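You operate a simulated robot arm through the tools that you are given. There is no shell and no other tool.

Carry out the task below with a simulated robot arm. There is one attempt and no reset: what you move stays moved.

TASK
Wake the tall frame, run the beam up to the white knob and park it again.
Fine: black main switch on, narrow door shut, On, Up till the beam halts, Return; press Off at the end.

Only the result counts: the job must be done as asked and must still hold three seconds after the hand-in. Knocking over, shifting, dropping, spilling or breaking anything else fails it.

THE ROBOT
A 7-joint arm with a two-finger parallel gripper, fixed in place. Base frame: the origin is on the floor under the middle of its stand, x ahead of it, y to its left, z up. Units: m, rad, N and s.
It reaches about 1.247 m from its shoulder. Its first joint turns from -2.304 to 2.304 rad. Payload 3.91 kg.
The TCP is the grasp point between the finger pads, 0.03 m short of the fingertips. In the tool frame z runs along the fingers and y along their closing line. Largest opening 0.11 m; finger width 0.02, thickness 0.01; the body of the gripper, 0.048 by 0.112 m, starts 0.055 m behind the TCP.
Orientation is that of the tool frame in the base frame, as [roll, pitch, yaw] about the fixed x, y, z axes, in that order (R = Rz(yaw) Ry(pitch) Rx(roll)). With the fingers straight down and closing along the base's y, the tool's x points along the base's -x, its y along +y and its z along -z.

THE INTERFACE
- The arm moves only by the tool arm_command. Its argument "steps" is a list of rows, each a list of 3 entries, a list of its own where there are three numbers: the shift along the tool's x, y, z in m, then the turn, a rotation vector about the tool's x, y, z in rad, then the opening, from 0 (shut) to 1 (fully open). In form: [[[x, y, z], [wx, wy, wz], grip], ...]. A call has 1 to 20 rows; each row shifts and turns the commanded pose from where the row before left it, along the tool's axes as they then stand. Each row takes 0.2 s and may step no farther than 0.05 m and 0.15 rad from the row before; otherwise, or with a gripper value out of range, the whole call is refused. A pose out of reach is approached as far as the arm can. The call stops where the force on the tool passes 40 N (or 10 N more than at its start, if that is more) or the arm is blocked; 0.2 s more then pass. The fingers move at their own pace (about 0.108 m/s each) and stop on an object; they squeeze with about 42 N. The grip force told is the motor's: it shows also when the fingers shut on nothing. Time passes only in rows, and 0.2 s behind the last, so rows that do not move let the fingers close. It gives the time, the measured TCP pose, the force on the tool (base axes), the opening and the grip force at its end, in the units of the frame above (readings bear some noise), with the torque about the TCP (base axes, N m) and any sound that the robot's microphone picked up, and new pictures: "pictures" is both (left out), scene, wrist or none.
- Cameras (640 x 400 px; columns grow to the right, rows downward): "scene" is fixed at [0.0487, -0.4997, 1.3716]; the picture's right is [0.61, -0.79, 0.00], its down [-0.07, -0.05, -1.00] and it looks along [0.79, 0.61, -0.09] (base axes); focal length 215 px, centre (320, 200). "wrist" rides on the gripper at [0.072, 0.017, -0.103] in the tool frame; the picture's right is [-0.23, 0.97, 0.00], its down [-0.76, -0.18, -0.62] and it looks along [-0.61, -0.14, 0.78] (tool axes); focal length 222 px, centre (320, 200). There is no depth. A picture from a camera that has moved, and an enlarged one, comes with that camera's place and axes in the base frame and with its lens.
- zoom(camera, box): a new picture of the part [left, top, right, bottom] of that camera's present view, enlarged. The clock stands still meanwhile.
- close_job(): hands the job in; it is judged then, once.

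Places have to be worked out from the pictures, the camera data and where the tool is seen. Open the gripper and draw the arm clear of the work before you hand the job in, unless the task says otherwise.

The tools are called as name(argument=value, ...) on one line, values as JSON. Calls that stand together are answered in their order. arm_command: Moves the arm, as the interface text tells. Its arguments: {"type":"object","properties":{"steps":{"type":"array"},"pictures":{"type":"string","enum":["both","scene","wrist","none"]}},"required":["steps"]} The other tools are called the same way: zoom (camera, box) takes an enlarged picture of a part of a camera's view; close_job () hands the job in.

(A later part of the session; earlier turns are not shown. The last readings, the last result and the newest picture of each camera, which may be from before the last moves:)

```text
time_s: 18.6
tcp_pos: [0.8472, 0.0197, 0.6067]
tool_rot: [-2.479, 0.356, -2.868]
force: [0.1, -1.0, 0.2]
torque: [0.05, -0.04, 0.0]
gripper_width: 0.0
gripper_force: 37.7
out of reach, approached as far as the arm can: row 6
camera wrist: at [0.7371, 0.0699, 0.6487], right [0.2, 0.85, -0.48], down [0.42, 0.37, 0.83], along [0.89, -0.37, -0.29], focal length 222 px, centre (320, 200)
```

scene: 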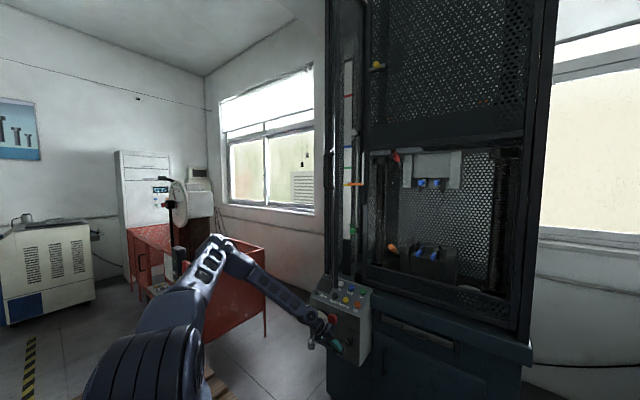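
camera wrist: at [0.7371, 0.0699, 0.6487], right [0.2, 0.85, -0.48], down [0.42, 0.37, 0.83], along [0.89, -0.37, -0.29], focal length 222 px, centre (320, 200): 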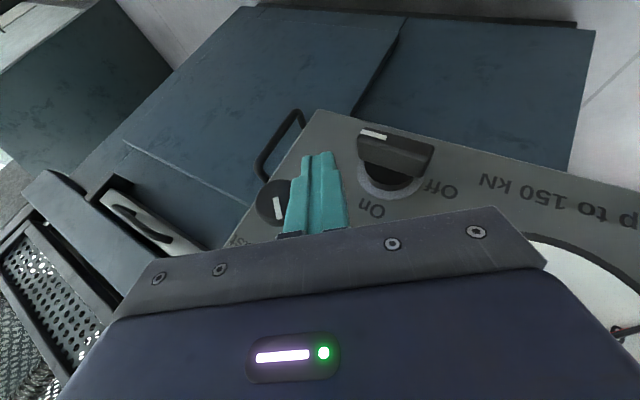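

The wrist went nearly straight while the elbow stayed far left, so this arm posture is a dead end. I back out, rise to z≈1.0 keeping the sideways lean, and come down again with the elbow up.

arm_command(steps=[[[0.0303, -0.0093, -0.0296], [0, 0, 0], 0], [[0.0303, -0.0093, -0.0296], [0, 0, 0], 0], [[0.0303, -0.0093, -0.0296], [0, 0, 0], 0], [[-0.0092, -0.0244, -0.0342], [0, 0, 0], 0], [[-0.0092, -0.0244, -0.0342], [0, 0, 0], 0], [[-0.0092, -0.0244, -0.0342], [0, 0, 0], 0], [[-0.0092, -0.0244, -0.0342], [0, 0, 0], 0], [[-0.0092, -0.0244, -0.0342], [0, 0, 0], 0], [[-0.0092, -0.0244, -0.0342], [0, 0, 0], 0], [[-0.0092, -0.0244, -0.0342], [0, 0, 0], 0], [[-0.0092, -0.0244, -0.0342], [0, 0, 0], 0]], pictures="both")

```text
time_s: 21.0
tcp_pos: [0.6757, 0.0207, 0.9983]
tool_rot: [-2.479, 0.354, -2.869]
force: [0.1, 1.0, -0.8]
torque: [0.0, 0.0, -0.01]
gripper_width: 0.0
gripper_force: 37.6
camera wrist: at [0.5664, 0.0701, 1.0404], right [0.2, 0.85, -0.48], down [0.42, 0.37, 0.83], along [0.89, -0.37, -0.29], focal length 222 px, centre (320, 200)
```

scene: 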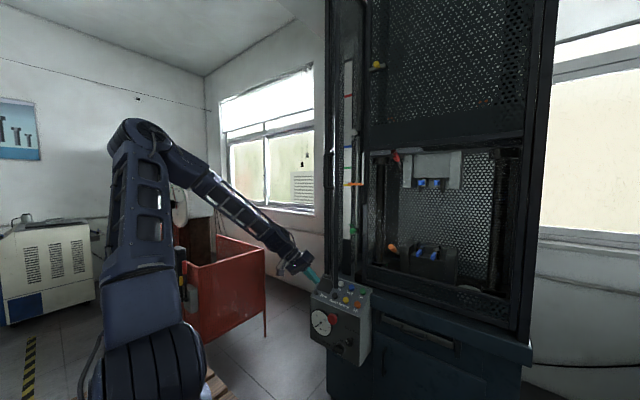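
wrist: 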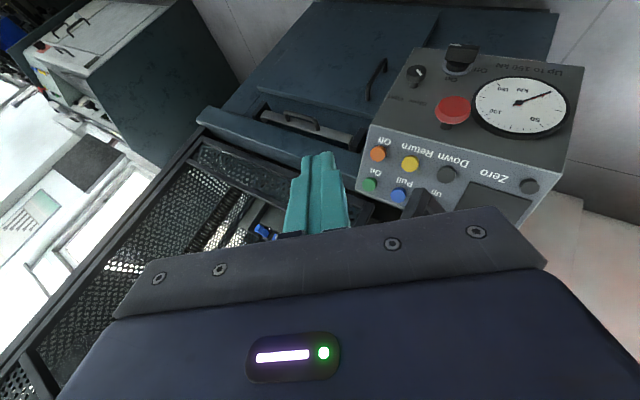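

The arm moved up cleanly; the elbow is still a bit left. I straighten the tool to near-vertical here so that the wrist bends normally and the elbow can come back over the top.

arm_command(steps=[[[0, 0, 0], [-0.1103, -0.0009, 0.0527], 0], [[0, 0, 0], [-0.1103, -0.0009, 0.0527], 0], [[0, 0, 0], [-0.1103, -0.0009, 0.0527], 0], [[0, 0, 0], [-0.1103, -0.0009, 0.0527], 0], [[0, 0, 0], [-0.1103, -0.0009, 0.0527], 0], [[0, 0, 0], [0, 0.12, 0], 0], [[0, 0, 0], [0, 0.12, 0], 0], [[0, 0, 0], [0, 0.12, 0], 0]], pictures="both")

```text
time_s: 22.8
tcp_pos: [0.6775, 0.0219, 0.9971]
tool_rot: [-3.137, 0.083, -3.133]
force: [0.5, 0.3, -0.1]
torque: [0.03, 0.04, 0.0]
gripper_width: 0.0001
gripper_force: 37.9
camera wrist: at [0.5963, 0.0385, 1.0953], right [0.22, 0.98, 0.02], down [0.71, -0.17, 0.69], along [0.67, -0.14, -0.73], focal length 222 px, centre (320, 200)
```

scene: 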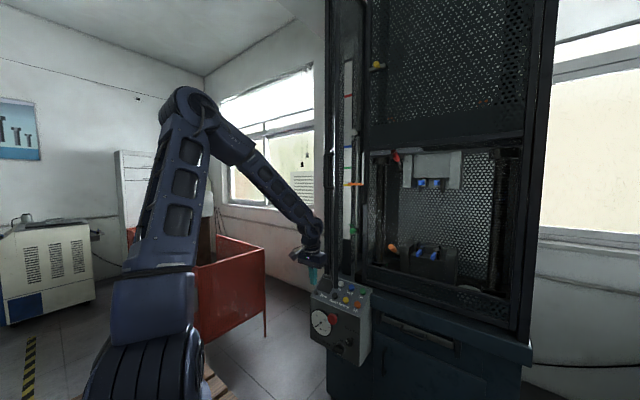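
wrist: 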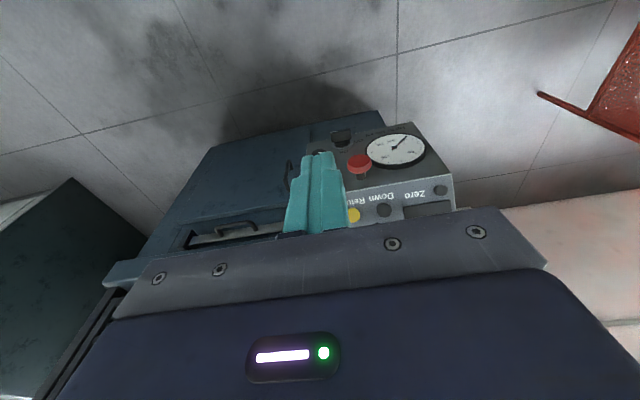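

The elbow is back up over the shoulder line. Now I set the tilt to ~0.36 and then lean sideways (−0.52 about base x) here, with the wrist still bent the normal way, before descending.

arm_command(steps=[[[0, 0, 0], [0, -0.14, 0], 0], [[0, 0, 0], [0, -0.14, 0], 0], [[0, 0, 0], [0.1215, 0, -0.0462], 0], [[0, 0, 0], [0.1215, 0, -0.0462], 0], [[0, 0, 0], [0.1215, 0, -0.0462], 0], [[0, 0, 0], [0.1215, 0, -0.0462], 0]], pictures="scene")

```text
time_s: 24.2
tcp_pos: [0.677, 0.0212, 0.9981]
tool_rot: [-2.587, 0.315, -2.946]
force: [0.1, -0.6, -0.5]
torque: [0.01, -0.04, 0.02]
gripper_width: 0.0
gripper_force: 37.5
```

scene: 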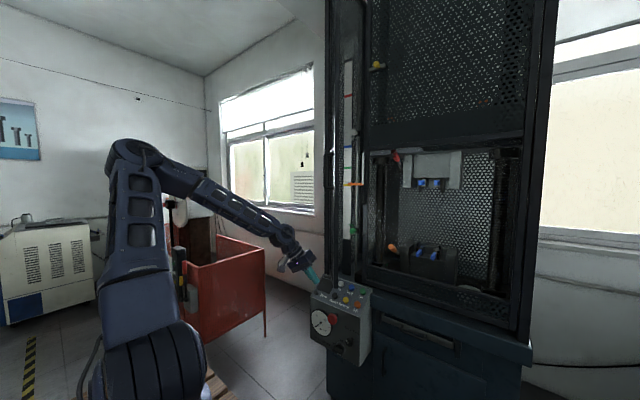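

The sideways lean makes the elbow swing left again, so I drop that idea. Instead I'll keep the tool upright (tilt ≈0.36) with the gripper fully open, and use only the left finger on the bar; the gripper body then stays right of the red mushroom.

arm_command(steps=[[[0, 0, 0], [-0.1215, 0, 0.0462], 1], [[0, 0, 0], [-0.1215, 0, 0.0462], 1], [[0, 0, 0], [-0.1215, 0, 0.0462], 1], [[0, 0, 0], [-0.1215, 0, 0.0462], 1], [[0.002, -0.0091, 0.0375], [0, 0, 0], 1], [[0.002, -0.0091, 0.0375], [0, 0, 0], 1], [[0.002, -0.0091, 0.0375], [0, 0, 0], 1], [[0.002, -0.0091, 0.0375], [0, 0, 0], 1], [[0.002, -0.0091, 0.0375], [0, 0, 0], 1], [[0.002, -0.0091, 0.0375], [0, 0, 0], 1], [[0.002, -0.0091, 0.0375], [0, 0, 0], 1]], pictures="both")

```text
time_s: 26.6
tcp_pos: [0.7589, -0.043, 0.7484]
tool_rot: [-3.138, 0.366, -3.134]
force: [-0.3, 0.0, 0.2]
torque: [0.0, -0.01, -0.02]
gripper_width: 0.1099
gripper_force: 0.0
camera wrist: at [0.6541, -0.0257, 0.8189], right [0.21, 0.98, 0.08], down [0.49, -0.17, 0.85], along [0.85, -0.14, -0.51], focal length 222 px, centre (320, 200)
```

scene: 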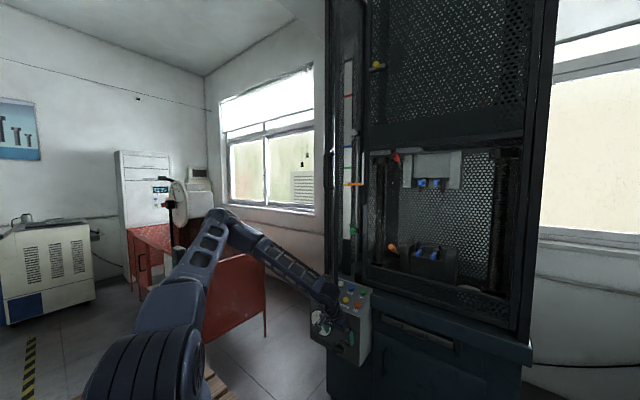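
wrist: 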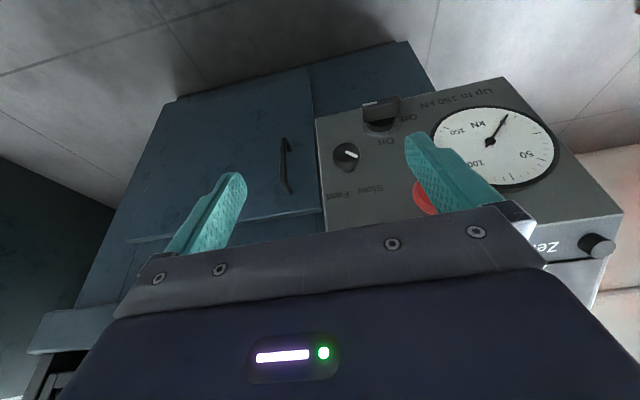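

No limit reported so far. The open fingers straddle the right part of the box with the left finger heading for the bar's right end; I continue down in small steps towards (0.81,−0.043,0.63).

arm_command(steps=[[[-0.0009, 0, 0.0325], [0, 0, 0], 1], [[-0.0009, 0, 0.0325], [0, 0, 0], 1], [[-0.0009, 0, 0.0325], [0, 0, 0], 1], [[-0.0009, 0, 0.0325], [0, 0, 0], 1]], pictures="both")

```text
time_s: 27.6
tcp_pos: [0.8068, -0.0405, 0.6267]
tool_rot: [-3.139, 0.363, -3.132]
force: [0.2, 1.0, -0.3]
torque: [-0.01, 0.0, -0.02]
gripper_width: 0.1103
gripper_force: 0.1
camera wrist: at [0.7027, -0.0242, 0.6977], right [0.2, 0.98, 0.08], down [0.49, -0.17, 0.85], along [0.85, -0.14, -0.51], focal length 222 px, centre (320, 200)
```

scene: 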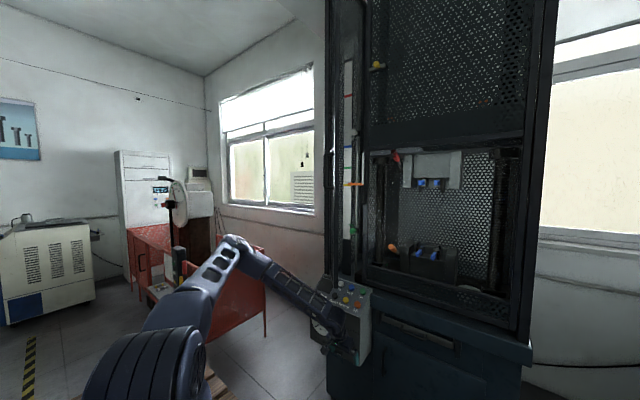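
wrist: 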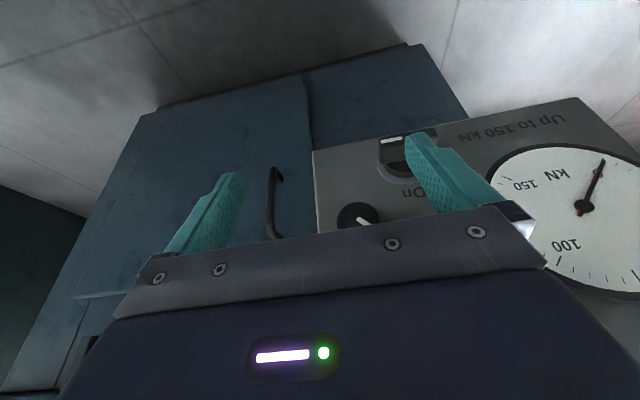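

Still no limit. Left finger is on course for the bar's right end; advance two more rows towards (0.85,−0.042,0.60) and check.

arm_command(steps=[[[-0.0153, -0.0008, 0.0208], [0, 0, 0], 1], [[-0.0153, -0.0008, 0.0208], [0, 0, 0], 1]], pictures="wrist")

zoom(camera="wrist", box=[300, 80, 500, 240])

```text
time_s: 28.2
tcp_pos: [0.8361, -0.0219, 0.6176]
tool_rot: [-3.137, 0.364, -3.133]
force: [0.4, 0.0, -0.4]
torque: [0.02, 0.0, 0.01]
gripper_width: 0.1102
gripper_force: 0.0
out of reach, approached as far as the arm can: row 1, 2
camera wrist: at [0.7309, -0.0048, 0.6879], right [0.21, 0.98, 0.08], down [0.49, -0.17, 0.85], along [0.85, -0.14, -0.51], focal length 222 px, centre (320, 200)
```

wrist: 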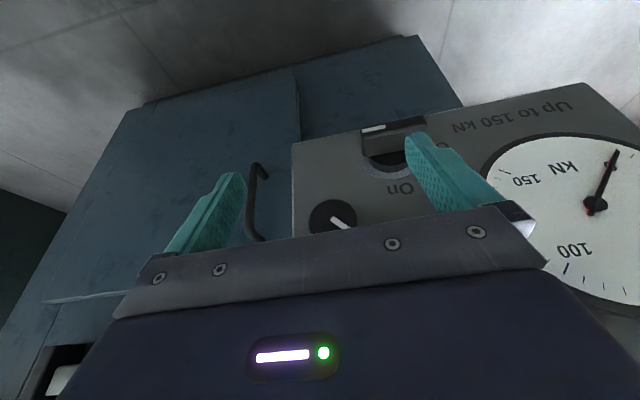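

```text
2.50 times, centred on (400, 160) of wrist
camera zoom: at [0.7309, -0.0048, 0.6879], right [0.21, 0.98, 0.08], down [0.49, -0.17, 0.85], along [0.85, -0.14, -0.51], focal length 555 px, centre (120, 300)
```

zoom: 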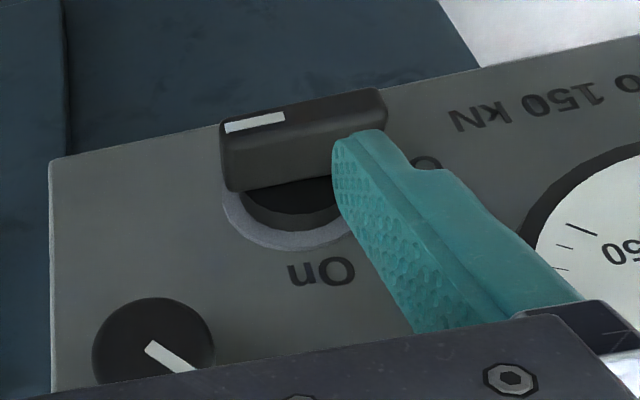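

The limit pushes me to +y, consistent with the wrist's roll being at its stop. I back off to a safe spot and try rolling the tool about its own axis (−z), following the forearm, to see whether that frees the posture.

arm_command(steps=[[[0.0165, 0.0067, -0.0277], [0, 0, 0], 1], [[0.0165, 0.0067, -0.0277], [0, 0, 0], 1], [[0.0165, 0.0067, -0.0277], [0, 0, 0], 1], [[0, 0, 0], [0, 0, -0.14], 1], [[0, 0, 0], [0, 0, -0.14], 1], [[0, 0, 0], [0, 0, -0.14], 1], [[0, 0, 0], [0, 0, -0.14], 1], [[0, 0, 0], [0, 0, -0.14], 1], [[0, 0, 0], [0, 0, -0.14], 1]], pictures="both")

```text
time_s: 30.2
tcp_pos: [0.7596, -0.0018, 0.6777]
tool_rot: [-2.863, 0.238, -2.259]
force: [-0.4, 0.0, 0.2]
torque: [0.03, 0.0, 0.0]
gripper_width: 0.1102
gripper_force: 0.1
camera wrist: at [0.6661, -0.045, 0.7525], right [-0.54, 0.81, -0.21], down [0.37, 0.46, 0.81], along [0.75, 0.36, -0.55], focal length 222 px, centre (320, 200)
```

scene: 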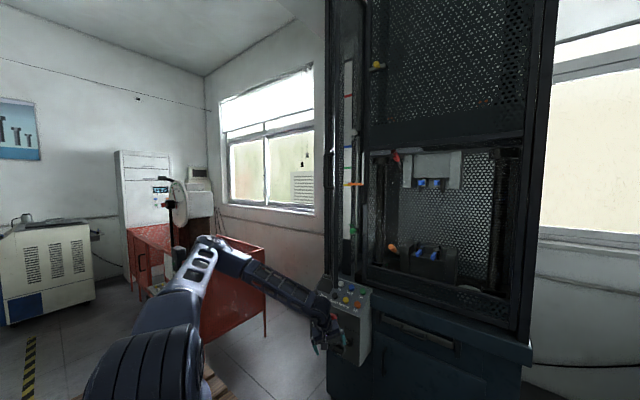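
wrist: 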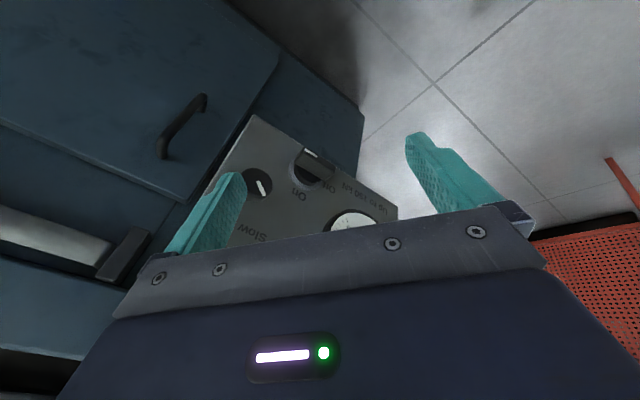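

Rolling that way swung the elbow further left; so the opposite roll should bring it up. I roll back and beyond in the + direction and watch the elbow.

arm_command(steps=[[[0, 0, 0], [0, 0, 0.14], 1], [[0, 0, 0], [0, 0, 0.14], 1], [[0, 0, 0], [0, 0, 0.14], 1], [[0, 0, 0], [0, 0, 0.14], 1], [[0, 0, 0], [0, 0, 0.14], 1], [[0, 0, 0], [0, 0, 0.14], 1], [[0, 0, 0], [0, 0, 0.14], 1], [[0, 0, 0], [0, 0, 0.14], 1], [[0, 0, 0], [0, 0, 0.14], 1], [[0, 0, 0], [0, 0, 0.14], 1], [[0, 0, 0], [0, 0, 0.14], 1], [[0, 0, 0], [0, 0, 0.14], 1]], pictures="both")

```text
time_s: 32.8
tcp_pos: [0.7609, -0.0022, 0.6775]
tool_rot: [2.866, 0.241, 2.274]
force: [0.7, 0.1, -0.2]
torque: [0.01, 0.0, 0.02]
gripper_width: 0.1099
gripper_force: 0.0
camera wrist: at [0.6892, 0.0633, 0.7611], right [0.82, 0.49, 0.31], down [0.13, -0.68, 0.72], along [0.56, -0.55, -0.62], focal length 222 px, centre (320, 200)
```

scene: 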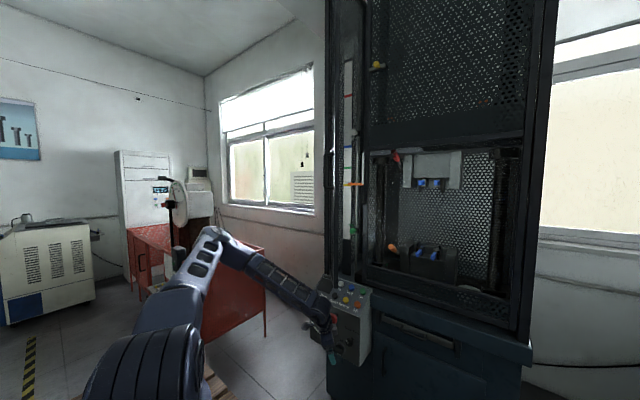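
wrist: 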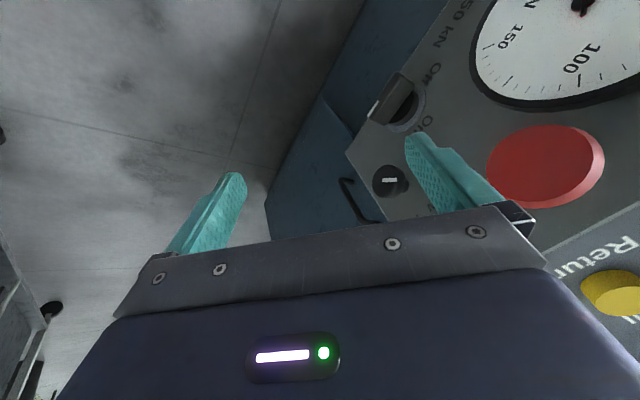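

Roll has little effect on the elbow, so the wrist being nearly straight in this tilt range is the real issue. Better: return to the upright pose above, then swing the wrist round the forearm axis so that the tool bends outward instead. First go back up with the tool near vertical.

arm_command(steps=[[[0, 0, -0.01], [0, 0, -0.14], 0], [[0, 0, -0.01], [0, 0, -0.14], 0], [[0, 0, 0], [0, 0, -0.14], 0], [[0, 0, 0], [0, 0, -0.14], 0], [[0, 0, 0], [0, 0, -0.14], 0], [[0, 0, 0], [0, 0, -0.14], 0], [[-0.0046, 0.003, -0.0385], [0, 0, 0], 0], [[-0.0046, 0.003, -0.0385], [0, 0, 0], 0], [[-0.0046, 0.003, -0.0385], [0, 0, 0], 0], [[-0.0046, 0.003, -0.0385], [0, 0, 0], 0], [[-0.0046, 0.003, -0.0385], [0, 0, 0], 0], [[-0.0046, 0.003, -0.0385], [0, 0, 0], 0], [[-0.0046, 0.003, -0.0385], [0, 0, 0], 0], [[-0.0046, 0.003, -0.0385], [0, 0, 0], 0], [[0, 0, 0], [0, 0.14, 0], 0], [[0, 0, 0], [0, 0.14, 0], 0]], pictures="scene")

```text
time_s: 36.2
tcp_pos: [0.678, 0.023, 0.998]
tool_rot: [-3.138, 0.082, -3.134]
force: [0.5, 0.6, 0.1]
torque: [0.02, 0.0, 0.01]
gripper_width: 0.0
gripper_force: 37.5
```

scene: 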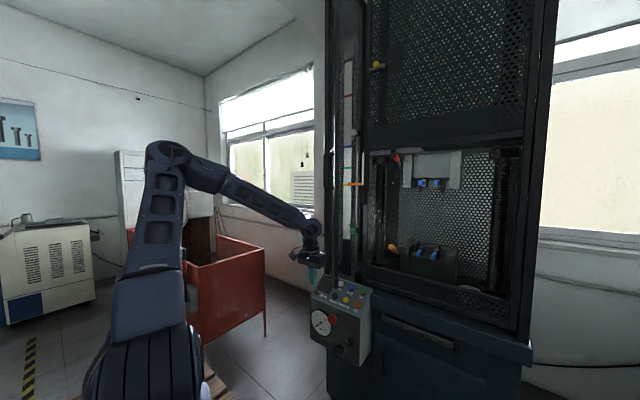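

The elbow's position is path-dependent (it's ≈0.3 m left now). Leaning the tool the other way (+ about base x) should pull it back to the middle; I do that in place and check.

arm_command(steps=[[[0, 0, 0], [-0.1296, 0, 0.0108], 0], [[0, 0, 0], [-0.1296, 0, 0.0108], 0], [[0, 0, 0], [-0.1296, 0, 0.0108], 0], [[0, 0, 0], [-0.1296, 0, 0.0108], 0]], pictures="scene")

```text
time_s: 37.2
tcp_pos: [0.6775, 0.0233, 0.9965]
tool_rot: [2.622, 0.073, 3.109]
force: [-0.6, 0.2, 1.3]
torque: [-0.03, 0.0, 0.03]
gripper_width: 0.0
gripper_force: 37.5
```

scene: 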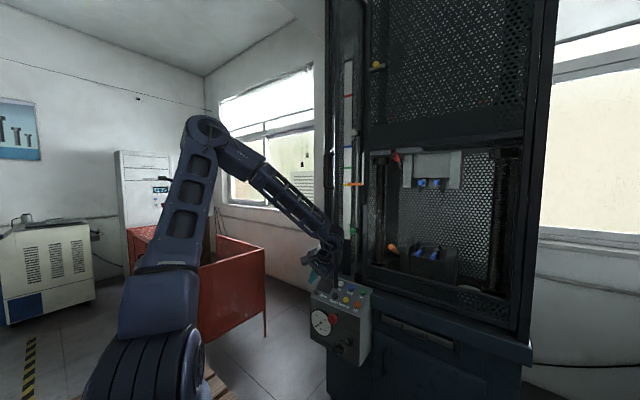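

The elbow came up and almost to the middle. Now, after a small retreat, I swing the tool around the forearm axis (about 120°, in the free space well before the door) so the wrist ends up bent outward.

arm_command(steps=[[[0.0242, 0.005, -0.0107], [0, 0, 0], 0], [[0.0242, 0.005, -0.0107], [0, 0, 0], 0], [[-0.0199, 0.0167, -0.0017], [-0.0868, -0.0972, 0.0635], 0], [[-0.0199, 0.0167, -0.0017], [-0.0868, -0.0972, 0.0635], 0], [[-0.0199, 0.0167, -0.0017], [-0.0868, -0.0972, 0.0635], 0], [[-0.0199, 0.0167, -0.0017], [-0.0868, -0.0972, 0.0635], 0], [[-0.0199, 0.0167, -0.0017], [-0.0868, -0.0972, 0.0635], 0], [[-0.0199, 0.0167, -0.0017], [-0.0868, -0.0972, 0.0635], 0]], pictures="both")

```text
time_s: 39.0
tcp_pos: [0.7433, 0.0518, 1.1096]
tool_rot: [1.989, 0.185, 2.42]
force: [-0.5, 0.2, -0.2]
torque: [-0.01, -0.02, -0.01]
gripper_width: 0.0001
gripper_force: 37.5
camera wrist: at [0.6237, 0.0393, 1.1544], right [0.3, 0.26, 0.92], down [0.13, -0.97, 0.23], along [0.94, 0.05, -0.33], focal length 222 px, centre (320, 200)
```

scene: 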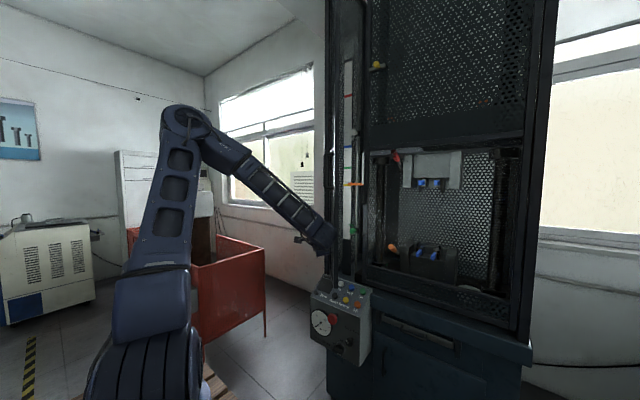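
wrist: 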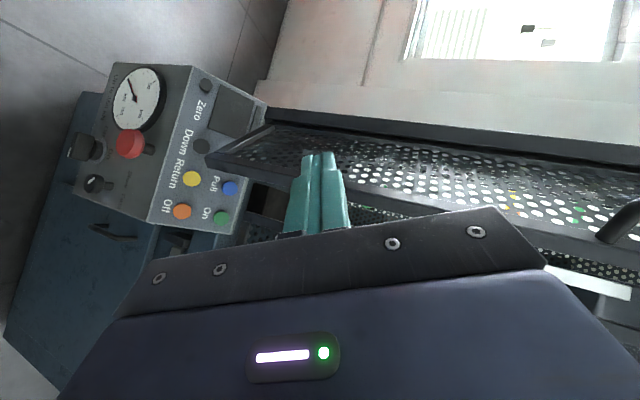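

The swing works without limits; tip well clear of the door. Continue the same swing.

arm_command(steps=[[[-0.0199, 0.0167, -0.0017], [-0.0868, -0.0972, 0.0635], 0], [[-0.0199, 0.0167, -0.0017], [-0.0868, -0.0972, 0.0635], 0], [[-0.0199, 0.0167, -0.0017], [-0.0868, -0.0972, 0.0635], 0], [[-0.0199, 0.0167, -0.0017], [-0.0868, -0.0972, 0.0635], 0], [[-0.0199, 0.0167, -0.0017], [-0.0868, -0.0972, 0.0635], 0], [[-0.0199, 0.0167, -0.0017], [-0.0868, -0.0972, 0.0635], 0], [[-0.0199, 0.0167, -0.0017], [-0.0868, -0.0972, 0.0635], 0], [[-0.0199, 0.0167, -0.0017], [-0.0868, -0.0972, 0.0635], 0]], pictures="both")

```text
time_s: 41.0
tcp_pos: [0.7811, -0.1172, 1.29]
tool_rot: [1.377, -0.301, 1.666]
force: [0.1, -0.5, -1.0]
torque: [0.03, -0.02, -0.05]
gripper_width: 0.0001
gripper_force: 37.6
out of reach, approached as far as the arm can: row 6, 7, 8
stopped in row 8: the arm was blocked; the commanded pose is now the measured one
camera wrist: at [0.6711, -0.0559, 1.3079], right [-0.14, -0.52, 0.85], down [-0.51, -0.69, -0.51], along [0.85, -0.51, -0.17], focal length 222 px, centre (320, 200)
```

scene: 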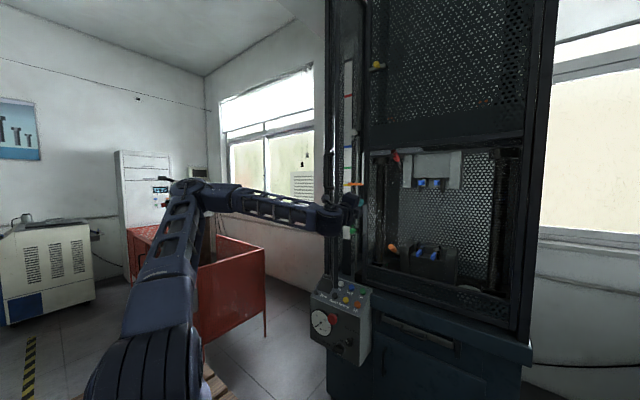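
wrist: 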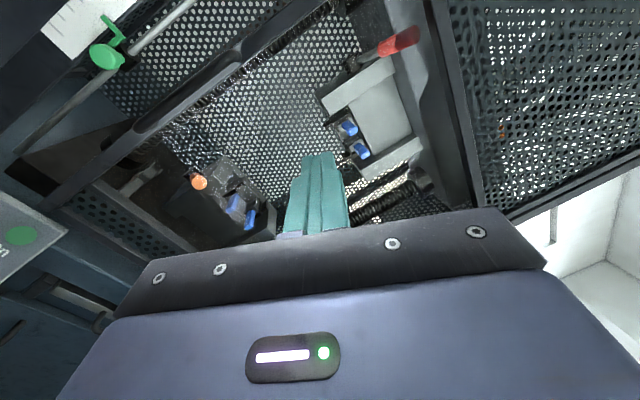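

The forearm twist reached its stop (~150°) and the arm drifted up and right (TCP 0.78,−0.12,1.29), touching nothing. With this posture the tool naturally points forward with the fingers closing vertically – good for gripping the bar. I return to the earlier well-behaved pose first.

arm_command(steps=[[[0, 0, 0], [0.0768, 0.0894, -0.0693], 0], [[0, 0, 0], [0.0768, 0.0894, -0.0693], 0], [[0, 0, 0], [0.0768, 0.0894, -0.0693], 0], [[0, 0, 0], [0.0768, 0.0894, -0.0693], 0], [[0, 0, 0], [0.0768, 0.0894, -0.0693], 0], [[0, 0, 0], [0.0768, 0.0894, -0.0693], 0], [[0, 0, 0], [0.0768, 0.0894, -0.0693], 0], [[0, 0, 0], [0.0768, 0.0894, -0.0693], 0], [[0.0285, -0.0162, 0.0258], [0, 0, 0], 0], [[0.0285, -0.0162, 0.0258], [0, 0, 0], 0], [[0.0285, -0.0162, 0.0258], [0, 0, 0], 0]], pictures="both")

```text
time_s: 43.4
tcp_pos: [0.7643, -0.0315, 1.1969]
tool_rot: [1.989, 0.187, 2.419]
force: [0.5, -0.9, -0.3]
torque: [0.02, 0.0, -0.01]
gripper_width: 0.0001
gripper_force: 37.9
camera wrist: at [0.6449, -0.0433, 1.2414], right [0.31, 0.26, 0.92], down [0.12, -0.97, 0.23], along [0.94, 0.04, -0.33], focal length 222 px, centre (320, 200)
```

scene: 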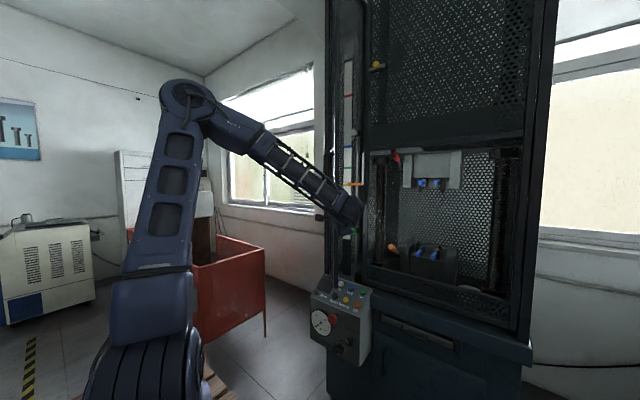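
wrist: 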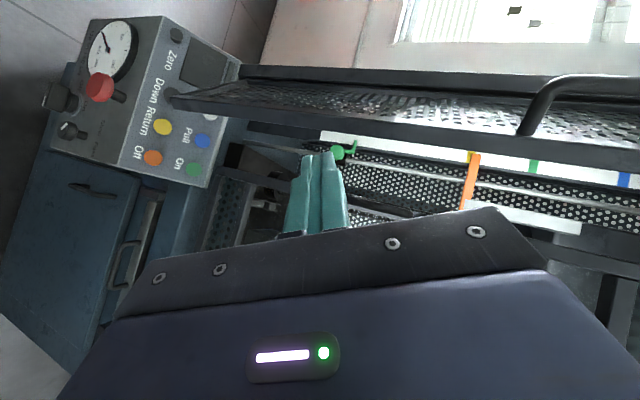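

Elbow is now up and in line, wrist bent sideways (tool pointing forward-left-down) — a good posture. I lower straight down in front of the machine, keeping this orientation, to (0.78,−0.06,0.70).

arm_command(steps=[[[0.0056, -0.0415, 0.0174], [0, 0, 0], 0], [[0.0056, -0.0415, 0.0174], [0, 0, 0], 0], [[0.0056, -0.0415, 0.0174], [0, 0, 0], 0], [[0.0056, -0.0415, 0.0174], [0, 0, 0], 0], [[0.0056, -0.0415, 0.0174], [0, 0, 0], 0], [[0.0056, -0.0415, 0.0174], [0, 0, 0], 0], [[0.0056, -0.0415, 0.0174], [0, 0, 0], 0], [[0.0056, -0.0415, 0.0174], [0, 0, 0], 0], [[0.0056, -0.0415, 0.0174], [0, 0, 0], 0], [[0.0056, -0.0415, 0.0174], [0, 0, 0], 0], [[0.0056, -0.0415, 0.0174], [0, 0, 0], 0]], pictures="both")

```text
time_s: 45.8
tcp_pos: [0.7574, 0.0292, 0.7403]
tool_rot: [1.991, 0.186, 2.419]
force: [0.6, -0.1, -0.2]
torque: [-0.01, 0.02, 0.01]
gripper_width: 0.0
gripper_force: 37.4
out of reach, approached as far as the arm can: row 6, 7, 8, 9, 10, 11
camera wrist: at [0.6381, 0.0195, 0.7846], right [0.31, 0.26, 0.92], down [0.12, -0.96, 0.23], along [0.94, 0.04, -0.33], focal length 222 px, centre (320, 200)
```

scene: 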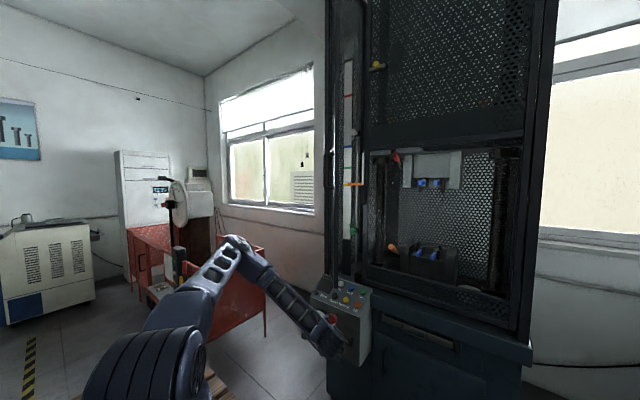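
wrist: 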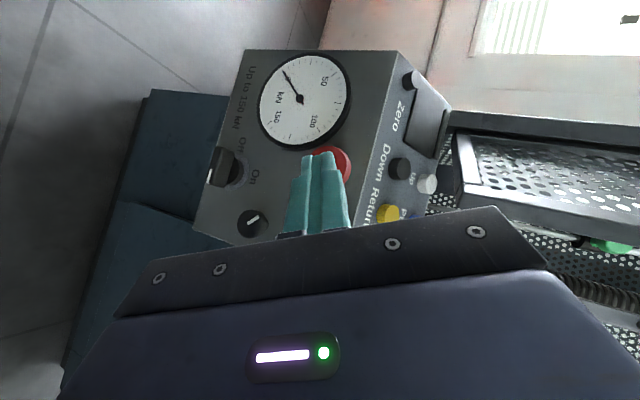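

The arm slid into its elbow-left corner again. I go back up to the good pose and will then undo the forearm twist, to start afresh with a clean in-plane posture and cross the straight-wrist point further forward.

arm_command(steps=[[[-0.0117, 0.0351, -0.0197], [0, 0, 0], 0], [[-0.0117, 0.0351, -0.0197], [0, 0, 0], 0], [[-0.0117, 0.0351, -0.0197], [0, 0, 0], 0], [[-0.0117, 0.0351, -0.0197], [0, 0, 0], 0], [[-0.0117, 0.0351, -0.0197], [0, 0, 0], 0], [[-0.0117, 0.0351, -0.0197], [0, 0, 0], 0], [[-0.0117, 0.0351, -0.0197], [0, 0, 0], 0], [[-0.0117, 0.0351, -0.0197], [0, 0, 0], 0], [[-0.0117, 0.0351, -0.0197], [0, 0, 0], 0], [[-0.0117, 0.0351, -0.0197], [0, 0, 0], 0], [[-0.0117, 0.0351, -0.0197], [0, 0, 0], 0]], pictures="scene")

```text
time_s: 48.2
tcp_pos: [0.766, -0.031, 1.1975]
tool_rot: [1.99, 0.185, 2.42]
force: [1.1, 0.9, -0.8]
torque: [0.01, 0.0, 0.01]
gripper_width: 0.0001
gripper_force: 37.7
```

scene: 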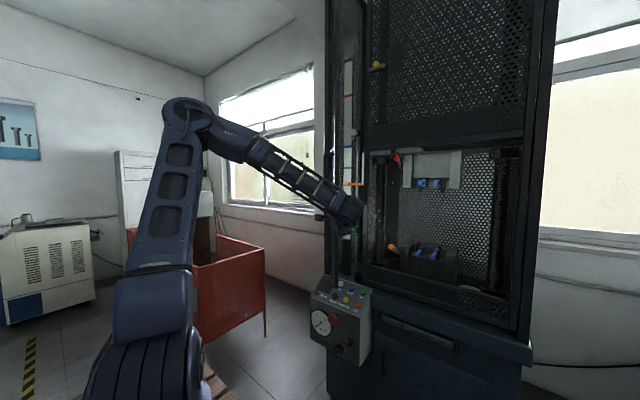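

The elbow is near the middle again. I rotate the tool in place back to vertical/neutral (this is mostly undoing the forearm twist).

arm_command(steps=[[[0, 0, 0], [0.1109, 0.0531, -0.0644], 0], [[0, 0, 0], [0.1109, 0.0531, -0.0644], 0], [[0, 0, 0], [0.1109, 0.0531, -0.0644], 0], [[0, 0, 0], [0.1109, 0.0531, -0.0644], 0], [[0, 0, 0], [0.1109, 0.0531, -0.0644], 0], [[0, 0, 0], [0.1109, 0.0531, -0.0644], 0], [[0, 0, 0], [0.1109, 0.0531, -0.0644], 0], [[0, 0, 0], [0.1109, 0.0531, -0.0644], 0], [[0, 0, 0], [0.1109, 0.0531, -0.0644], 0]], pictures="scene")

```text
time_s: 50.2
tcp_pos: [0.7636, -0.0314, 1.1988]
tool_rot: [-3.141, 0.1, 3.141]
force: [-0.1, -0.8, 0.4]
torque: [0.04, -0.02, 0.01]
gripper_width: 0.0
gripper_force: 37.7
```

scene: 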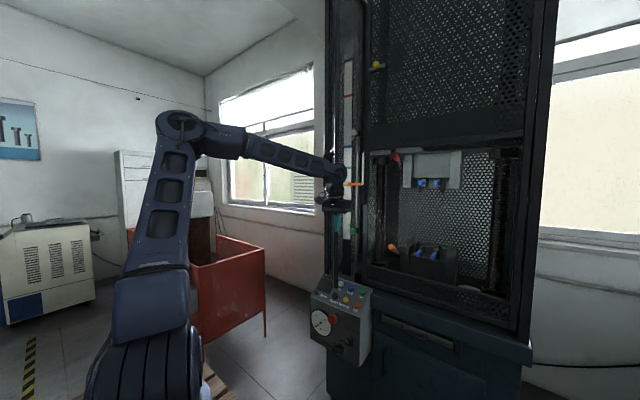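

Elbow is up and only slightly left now. I'll try a combination that should relieve both wrist roll joints: roll the tool +80° first (fingers then close in the vertical plane) and then tilt it forward to θ≈1.0, all in place up here.

arm_command(steps=[[[0, 0, 0], [0, 0, 0.14], 0], [[0, 0, 0], [0, 0, 0.14], 0], [[0, 0, 0], [0, 0, 0.14], 0], [[0, 0, 0], [0, 0, 0.14], 0], [[0, 0, 0], [0, 0, 0.14], 0], [[0, 0, 0], [0, 0, 0.14], 0], [[0, 0, 0], [0, 0, 0.14], 0], [[0, 0, 0], [0, 0, 0.14], 0], [[0, 0, 0], [0, 0, 0.14], 0], [[0, 0, 0], [0, 0, 0.14], 0], [[0, 0, 0], [-0.1267, -0.0219, 0], 0], [[0, 0, 0], [-0.1267, -0.0219, 0], 0], [[0, 0, 0], [-0.1267, -0.0219, 0], 0], [[0, 0, 0], [-0.1267, -0.0219, 0], 0], [[0, 0, 0], [-0.1267, -0.0219, 0], 0], [[0, 0, 0], [-0.1267, -0.0219, 0], 0], [[0, 0, 0], [-0.1267, -0.0219, 0], 0]], pictures="both")

```text
time_s: 54.0
tcp_pos: [0.7639, -0.1082, 1.1986]
tool_rot: [2.187, 0.149, 1.539]
force: [-0.3, 0.6, 1.0]
torque: [-0.04, 0.01, -0.07]
gripper_width: 0.0
gripper_force: 37.9
stopped in row 17: the arm was blocked; the commanded pose is now the measured one
camera wrist: at [0.6923, -0.0233, 1.2612], right [0.56, -0.13, 0.82], down [-0.63, -0.7, 0.32], along [0.54, -0.7, -0.47], focal length 222 px, centre (320, 200)
```

scene: 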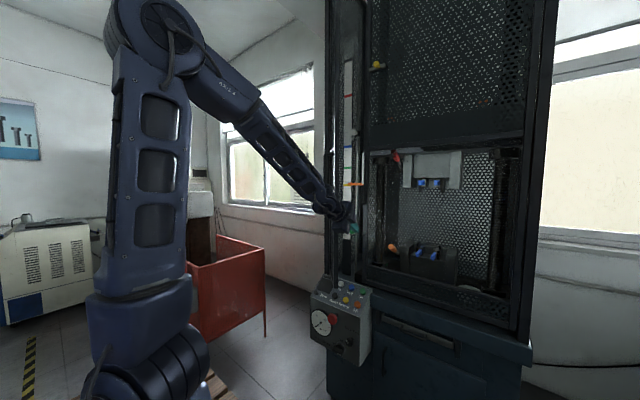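
wrist: 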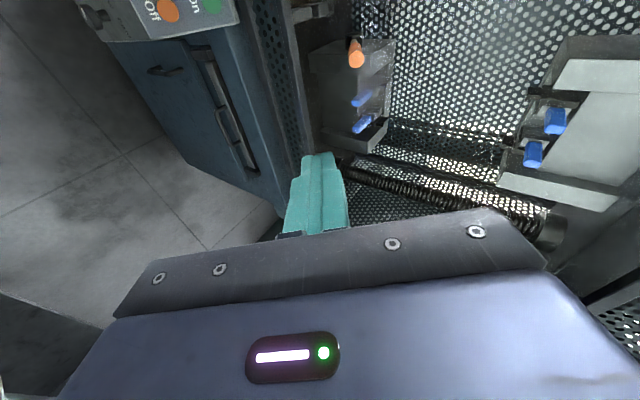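

The elbow has come fully up and in line (px 150,50), with the wrist straight — right at the crossing point. I try to tilt further forward from here to see if the wrist passes through to the outward side.

arm_command(steps=[[[0, 0, 0], [-0.1286, -0.0134, 0.0146], 0], [[0, 0, 0], [-0.1286, -0.0134, 0.0146], 0], [[0, 0, 0], [-0.1286, -0.0134, 0.0146], 0]], pictures="both")

```text
time_s: 54.8
tcp_pos: [0.7645, -0.107, 1.2]
tool_rot: [1.791, 0.124, 1.488]
force: [0.4, 0.5, -0.5]
torque: [-0.01, 0.02, -0.05]
gripper_width: 0.0
gripper_force: 37.7
camera wrist: at [0.6737, -0.0224, 1.2296], right [0.2, -0.13, 0.97], down [-0.71, -0.7, 0.06], along [0.68, -0.7, -0.23], focal length 222 px, centre (320, 200)
```

scene: 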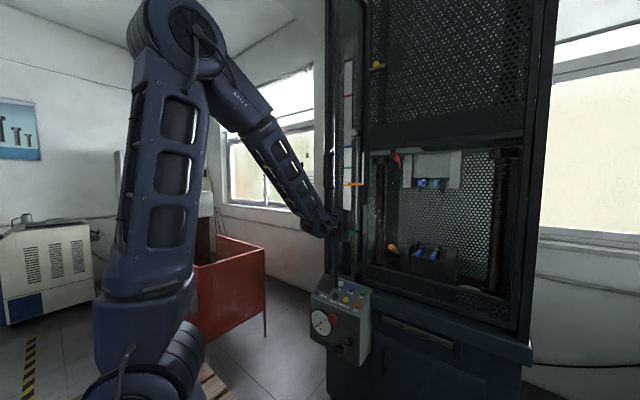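
wrist: 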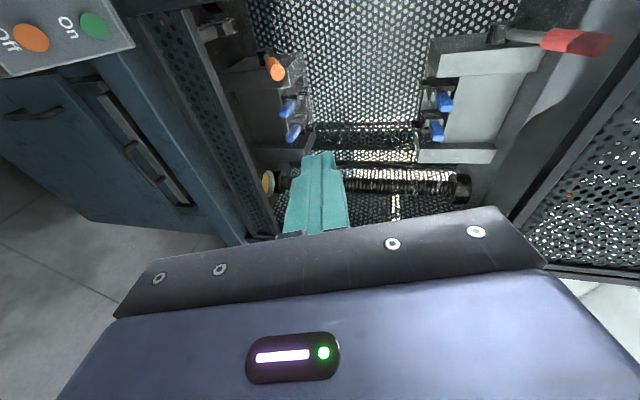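

The wrist went through cleanly: elbow is up, tool points forward (slightly down), fingers close vertically. Now I descend in front of the machine towards (0.76,−0.03,0.85).

arm_command(steps=[[[0.0149, -0.0415, 0.0079], [0, 0, 0], 0], [[0.0149, -0.0415, 0.0079], [0, 0, 0], 0], [[0.0149, -0.0415, 0.0079], [0, 0, 0], 0], [[0.0149, -0.0415, 0.0079], [0, 0, 0], 0], [[0.0149, -0.0415, 0.0079], [0, 0, 0], 0], [[0.0149, -0.0415, 0.0079], [0, 0, 0], 0], [[0.0149, -0.0415, 0.0079], [0, 0, 0], 0], [[0.0149, -0.0415, 0.0079], [0, 0, 0], 0]], pictures="both")

```text
time_s: 56.6
tcp_pos: [0.7604, -0.0295, 0.8487]
tool_rot: [1.793, 0.125, 1.486]
force: [-0.1, 0.5, 0.0]
torque: [-0.01, 0.0, -0.04]
gripper_width: 0.0
gripper_force: 37.2
camera wrist: at [0.6693, 0.0557, 0.8788], right [0.2, -0.13, 0.97], down [-0.71, -0.7, 0.06], along [0.68, -0.7, -0.23], focal length 222 px, centre (320, 200)
```

scene: 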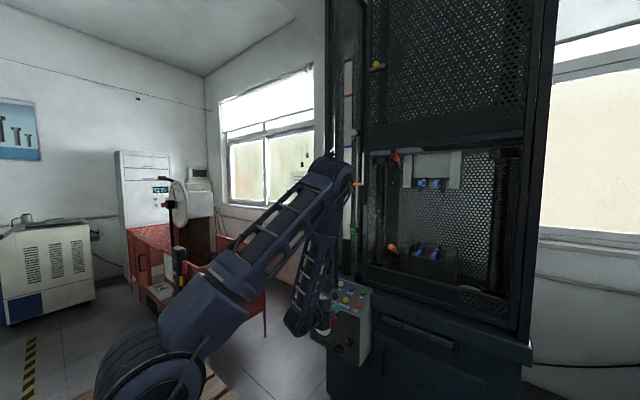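
wrist: 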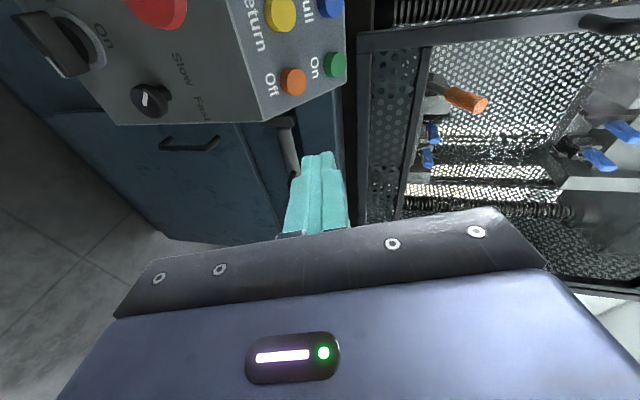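

Excellent: elbow up and no limits. I align the tool to (mostly) horizontal with the fingers exactly above/below each other and come down to (0.78,0.0415,0.65), in front of the switch column, with the gripper opening.

arm_command(steps=[[[0, 0, 0], [0.0455, 0.0562, 0.0484], 0.5], [[0, 0, 0], [0.0455, 0.0562, 0.0484], 0.5], [[0.0142, -0.0365, 0.0161], [0, 0, 0], 0.5], [[0.0142, -0.0365, 0.0161], [0, 0, 0], 0.5], [[0.0142, -0.0365, 0.0161], [0, 0, 0], 0.5], [[0.0142, -0.0365, 0.0161], [0, 0, 0], 0.5], [[0.0142, -0.0365, 0.0161], [0, 0, 0], 0.5]], pictures="both")

```text
time_s: 58.2
tcp_pos: [0.7791, 0.0413, 0.6492]
tool_rot: [1.888, 0.001, 1.569]
force: [0.6, 0.0, 0.6]
torque: [0.01, 0.03, -0.01]
gripper_width: 0.0551
gripper_force: 0.0
camera wrist: at [0.6863, 0.114, 0.6985], right [0.3, -0.23, 0.93], down [-0.65, -0.76, 0.03], along [0.7, -0.61, -0.38], focal length 222 px, centre (320, 200)
```

scene: 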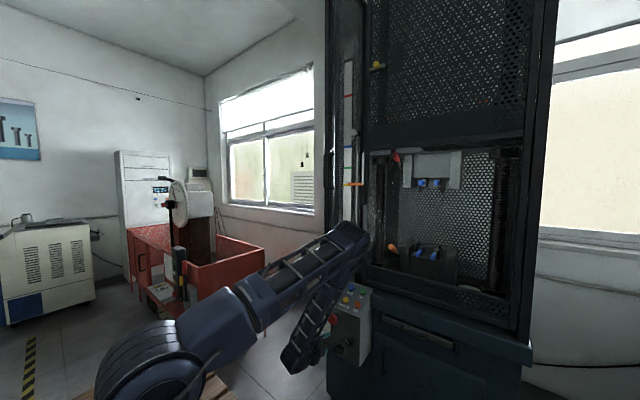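
wrist: 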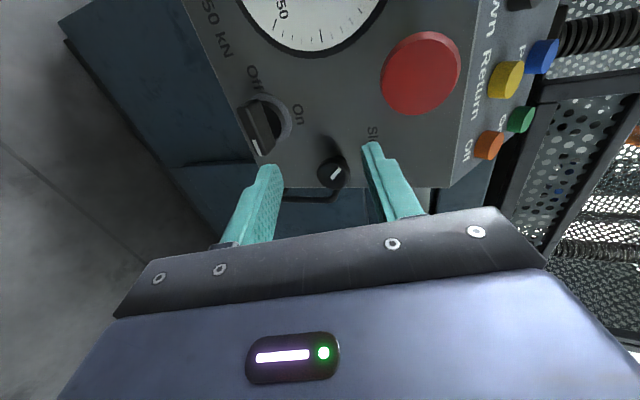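

Still no limit. From the wrist view the bar is to the left-front between the fingers' reach; I lower to (0.80,0.0415,0.553), level with the switch.

arm_command(steps=[[[0, -0.0282, 0.0167], [0, 0, 0], 0.5], [[0, -0.0282, 0.0167], [0, 0, 0], 0.5], [[0, -0.0282, 0.0167], [0, 0, 0], 0.5]], pictures="both")

zoom(camera="wrist", box=[200, 50, 440, 240])

zoom(camera="scene", box=[300, 300, 380, 380])

```text
time_s: 59.0
tcp_pos: [0.7994, 0.0417, 0.5542]
tool_rot: [1.89, 0.001, 1.568]
force: [0.1, 0.7, 0.8]
torque: [-0.02, 0.01, -0.01]
gripper_width: 0.055
gripper_force: 0.1
camera wrist: at [0.707, 0.1142, 0.6028], right [0.3, -0.23, 0.93], down [-0.65, -0.76, 0.03], along [0.7, -0.61, -0.38], focal length 222 px, centre (320, 200)
```

scene: 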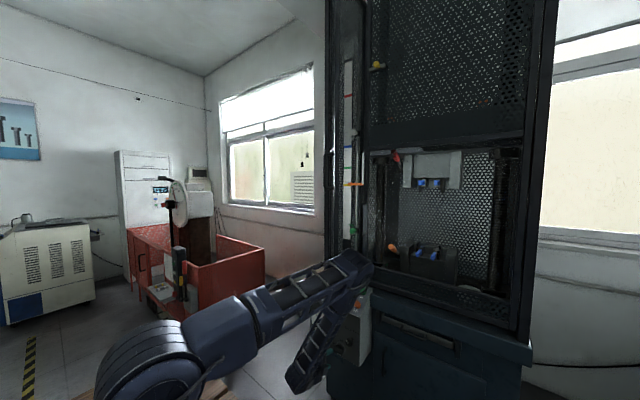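
wrist: 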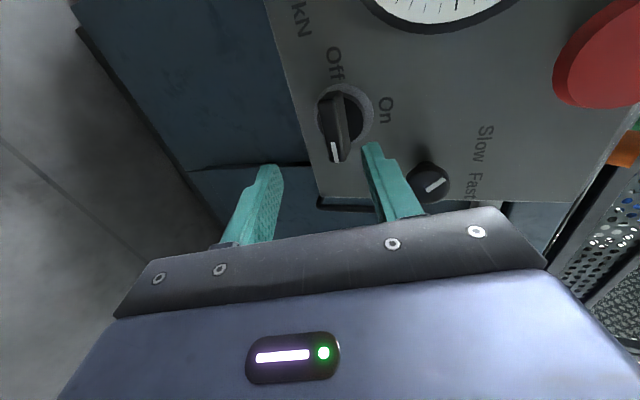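

```text
2.11 times, centred on (320, 145) of wrist
camera zoom: at [0.707, 0.1142, 0.6028], right [0.3, -0.23, 0.93], down [-0.65, -0.76, 0.03], along [0.7, -0.61, -0.38], focal length 468 px, centre (320, 316)
```

zoom: 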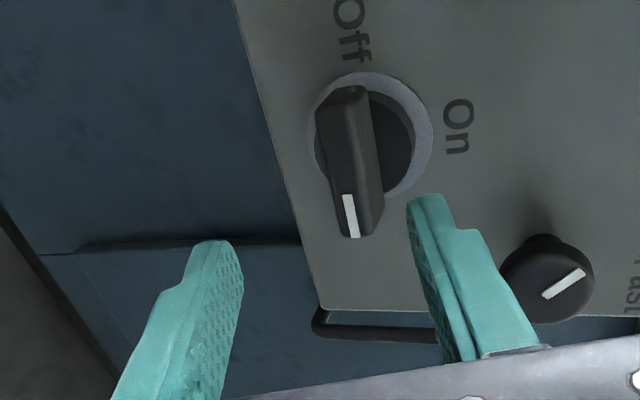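

```text
5.00 times, centred on (340, 340) of scene
camera zoom: at [0.0487, -0.4997, 1.3716], right [0.61, -0.79, 0.0], down [-0.07, -0.05, -1.0], along [0.79, 0.61, -0.09], focal length 1077 px, centre (220, -500)
```

zoom: 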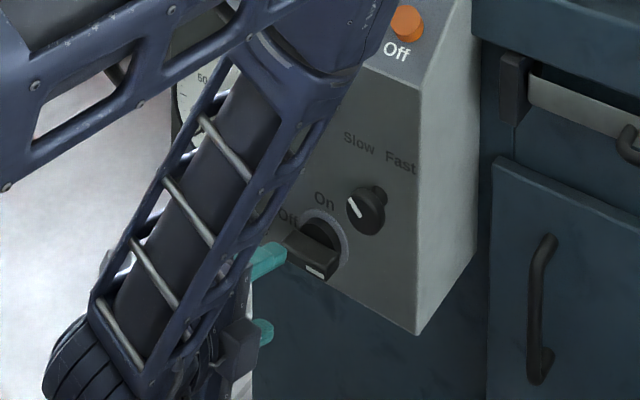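

The bar lies level between the two fingers (bar centre ≈(0.881..,0.042,0.538)). I narrow the opening to ~35 mm and advance to x≈0.868 so the fingers straddle the bar.

arm_command(steps=[[[0, 0, 0], [0, 0, 0], 0.33], [[0.0001, 0.0045, 0.0226], [0, 0, 0], 0.33], [[0.0001, 0.0045, 0.0226], [0, 0, 0], 0.33], [[0.0001, 0.0045, 0.0226], [0, 0, 0], 0.33]], pictures="wrist")

zoom(camera="wrist", box=[220, 60, 440, 240])

zoom(camera="scene", box=[310, 310, 370, 370])

```text
time_s: 60.1
tcp_pos: [0.8643, 0.0399, 0.5444]
tool_rot: [1.892, 0.001, 1.57]
force: [-19.9, -3.1, 13.6]
torque: [0.03, -0.82, -0.05]
gripper_width: 0.0396
gripper_force: 3.4
stopped in row 4: the force on the tool passed its limit at 55 N (the readings are from after the stop); the commanded pose is now the measured one
camera wrist: at [0.7712, 0.1134, 0.5939], right [0.31, -0.23, 0.92], down [-0.65, -0.76, 0.03], along [0.7, -0.61, -0.38], focal length 222 px, centre (320, 200)
```

wrist: 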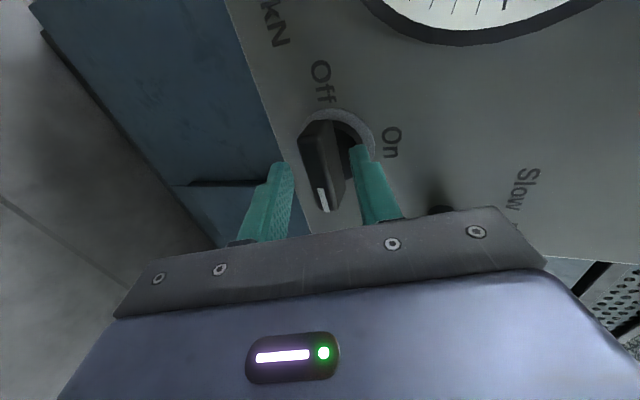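

```text
2.22 times, centred on (330, 150) of wrist
camera zoom: at [0.7712, 0.1134, 0.5939], right [0.31, -0.23, 0.92], down [-0.65, -0.76, 0.03], along [0.7, -0.61, -0.38], focal length 494 px, centre (298, 311)
```

zoom: 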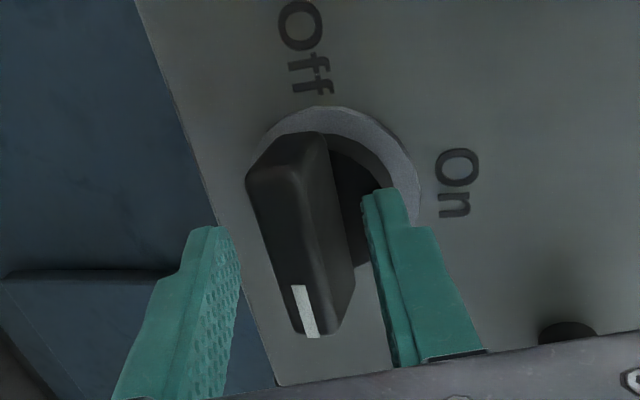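

```text
6.67 times, centred on (340, 340) of scene
camera zoom: at [0.0487, -0.4997, 1.3716], right [0.61, -0.79, 0.0], down [-0.07, -0.05, -1.0], along [0.79, 0.61, -0.09], focal length 1436 px, centre (187, -733)
```

zoom: 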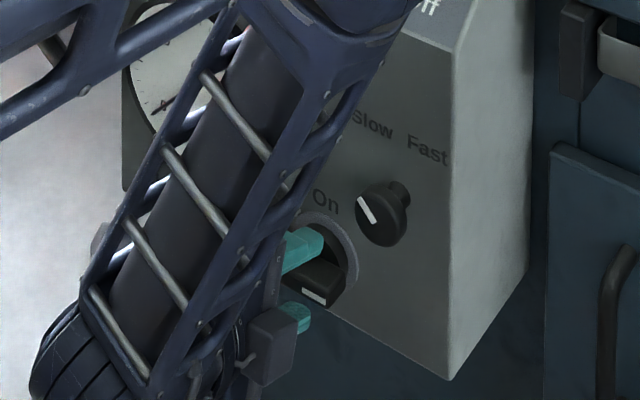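

The upper fingertip touched the switch's round base (it lies at x≈0.905); the bar hasn't moved. I back off 12 mm and level the tool a bit more so both fingers can reach equally deep over the bar.

arm_command(steps=[[[0.001, 0, -0.012], [0, 0, 0], 0.33], [[0, 0, 0], [-0.075, 0, 0], 0.33], [[0, 0, 0], [-0.075, 0, 0], 0.33]], pictures="wrist")

```text
time_s: 60.9
tcp_pos: [0.8528, 0.0414, 0.5473]
tool_rot: [1.741, 0.0, 1.568]
force: [-0.5, 0.0, 0.4]
torque: [0.03, -0.01, 0.03]
gripper_width: 0.0362
gripper_force: 0.1
camera wrist: at [0.7545, 0.1144, 0.5827], right [0.17, -0.23, 0.96], down [-0.65, -0.76, -0.07], along [0.75, -0.61, -0.27], focal length 222 px, centre (320, 200)
```

wrist: 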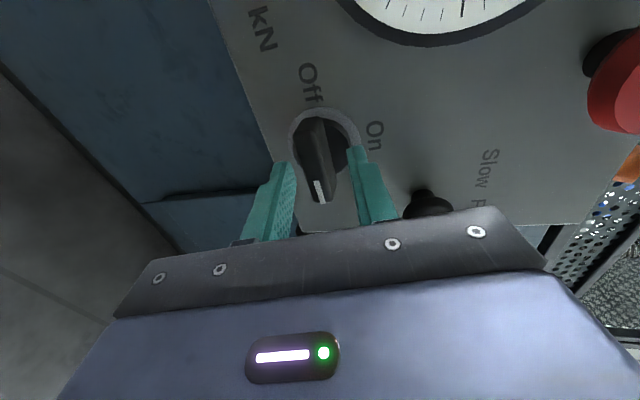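

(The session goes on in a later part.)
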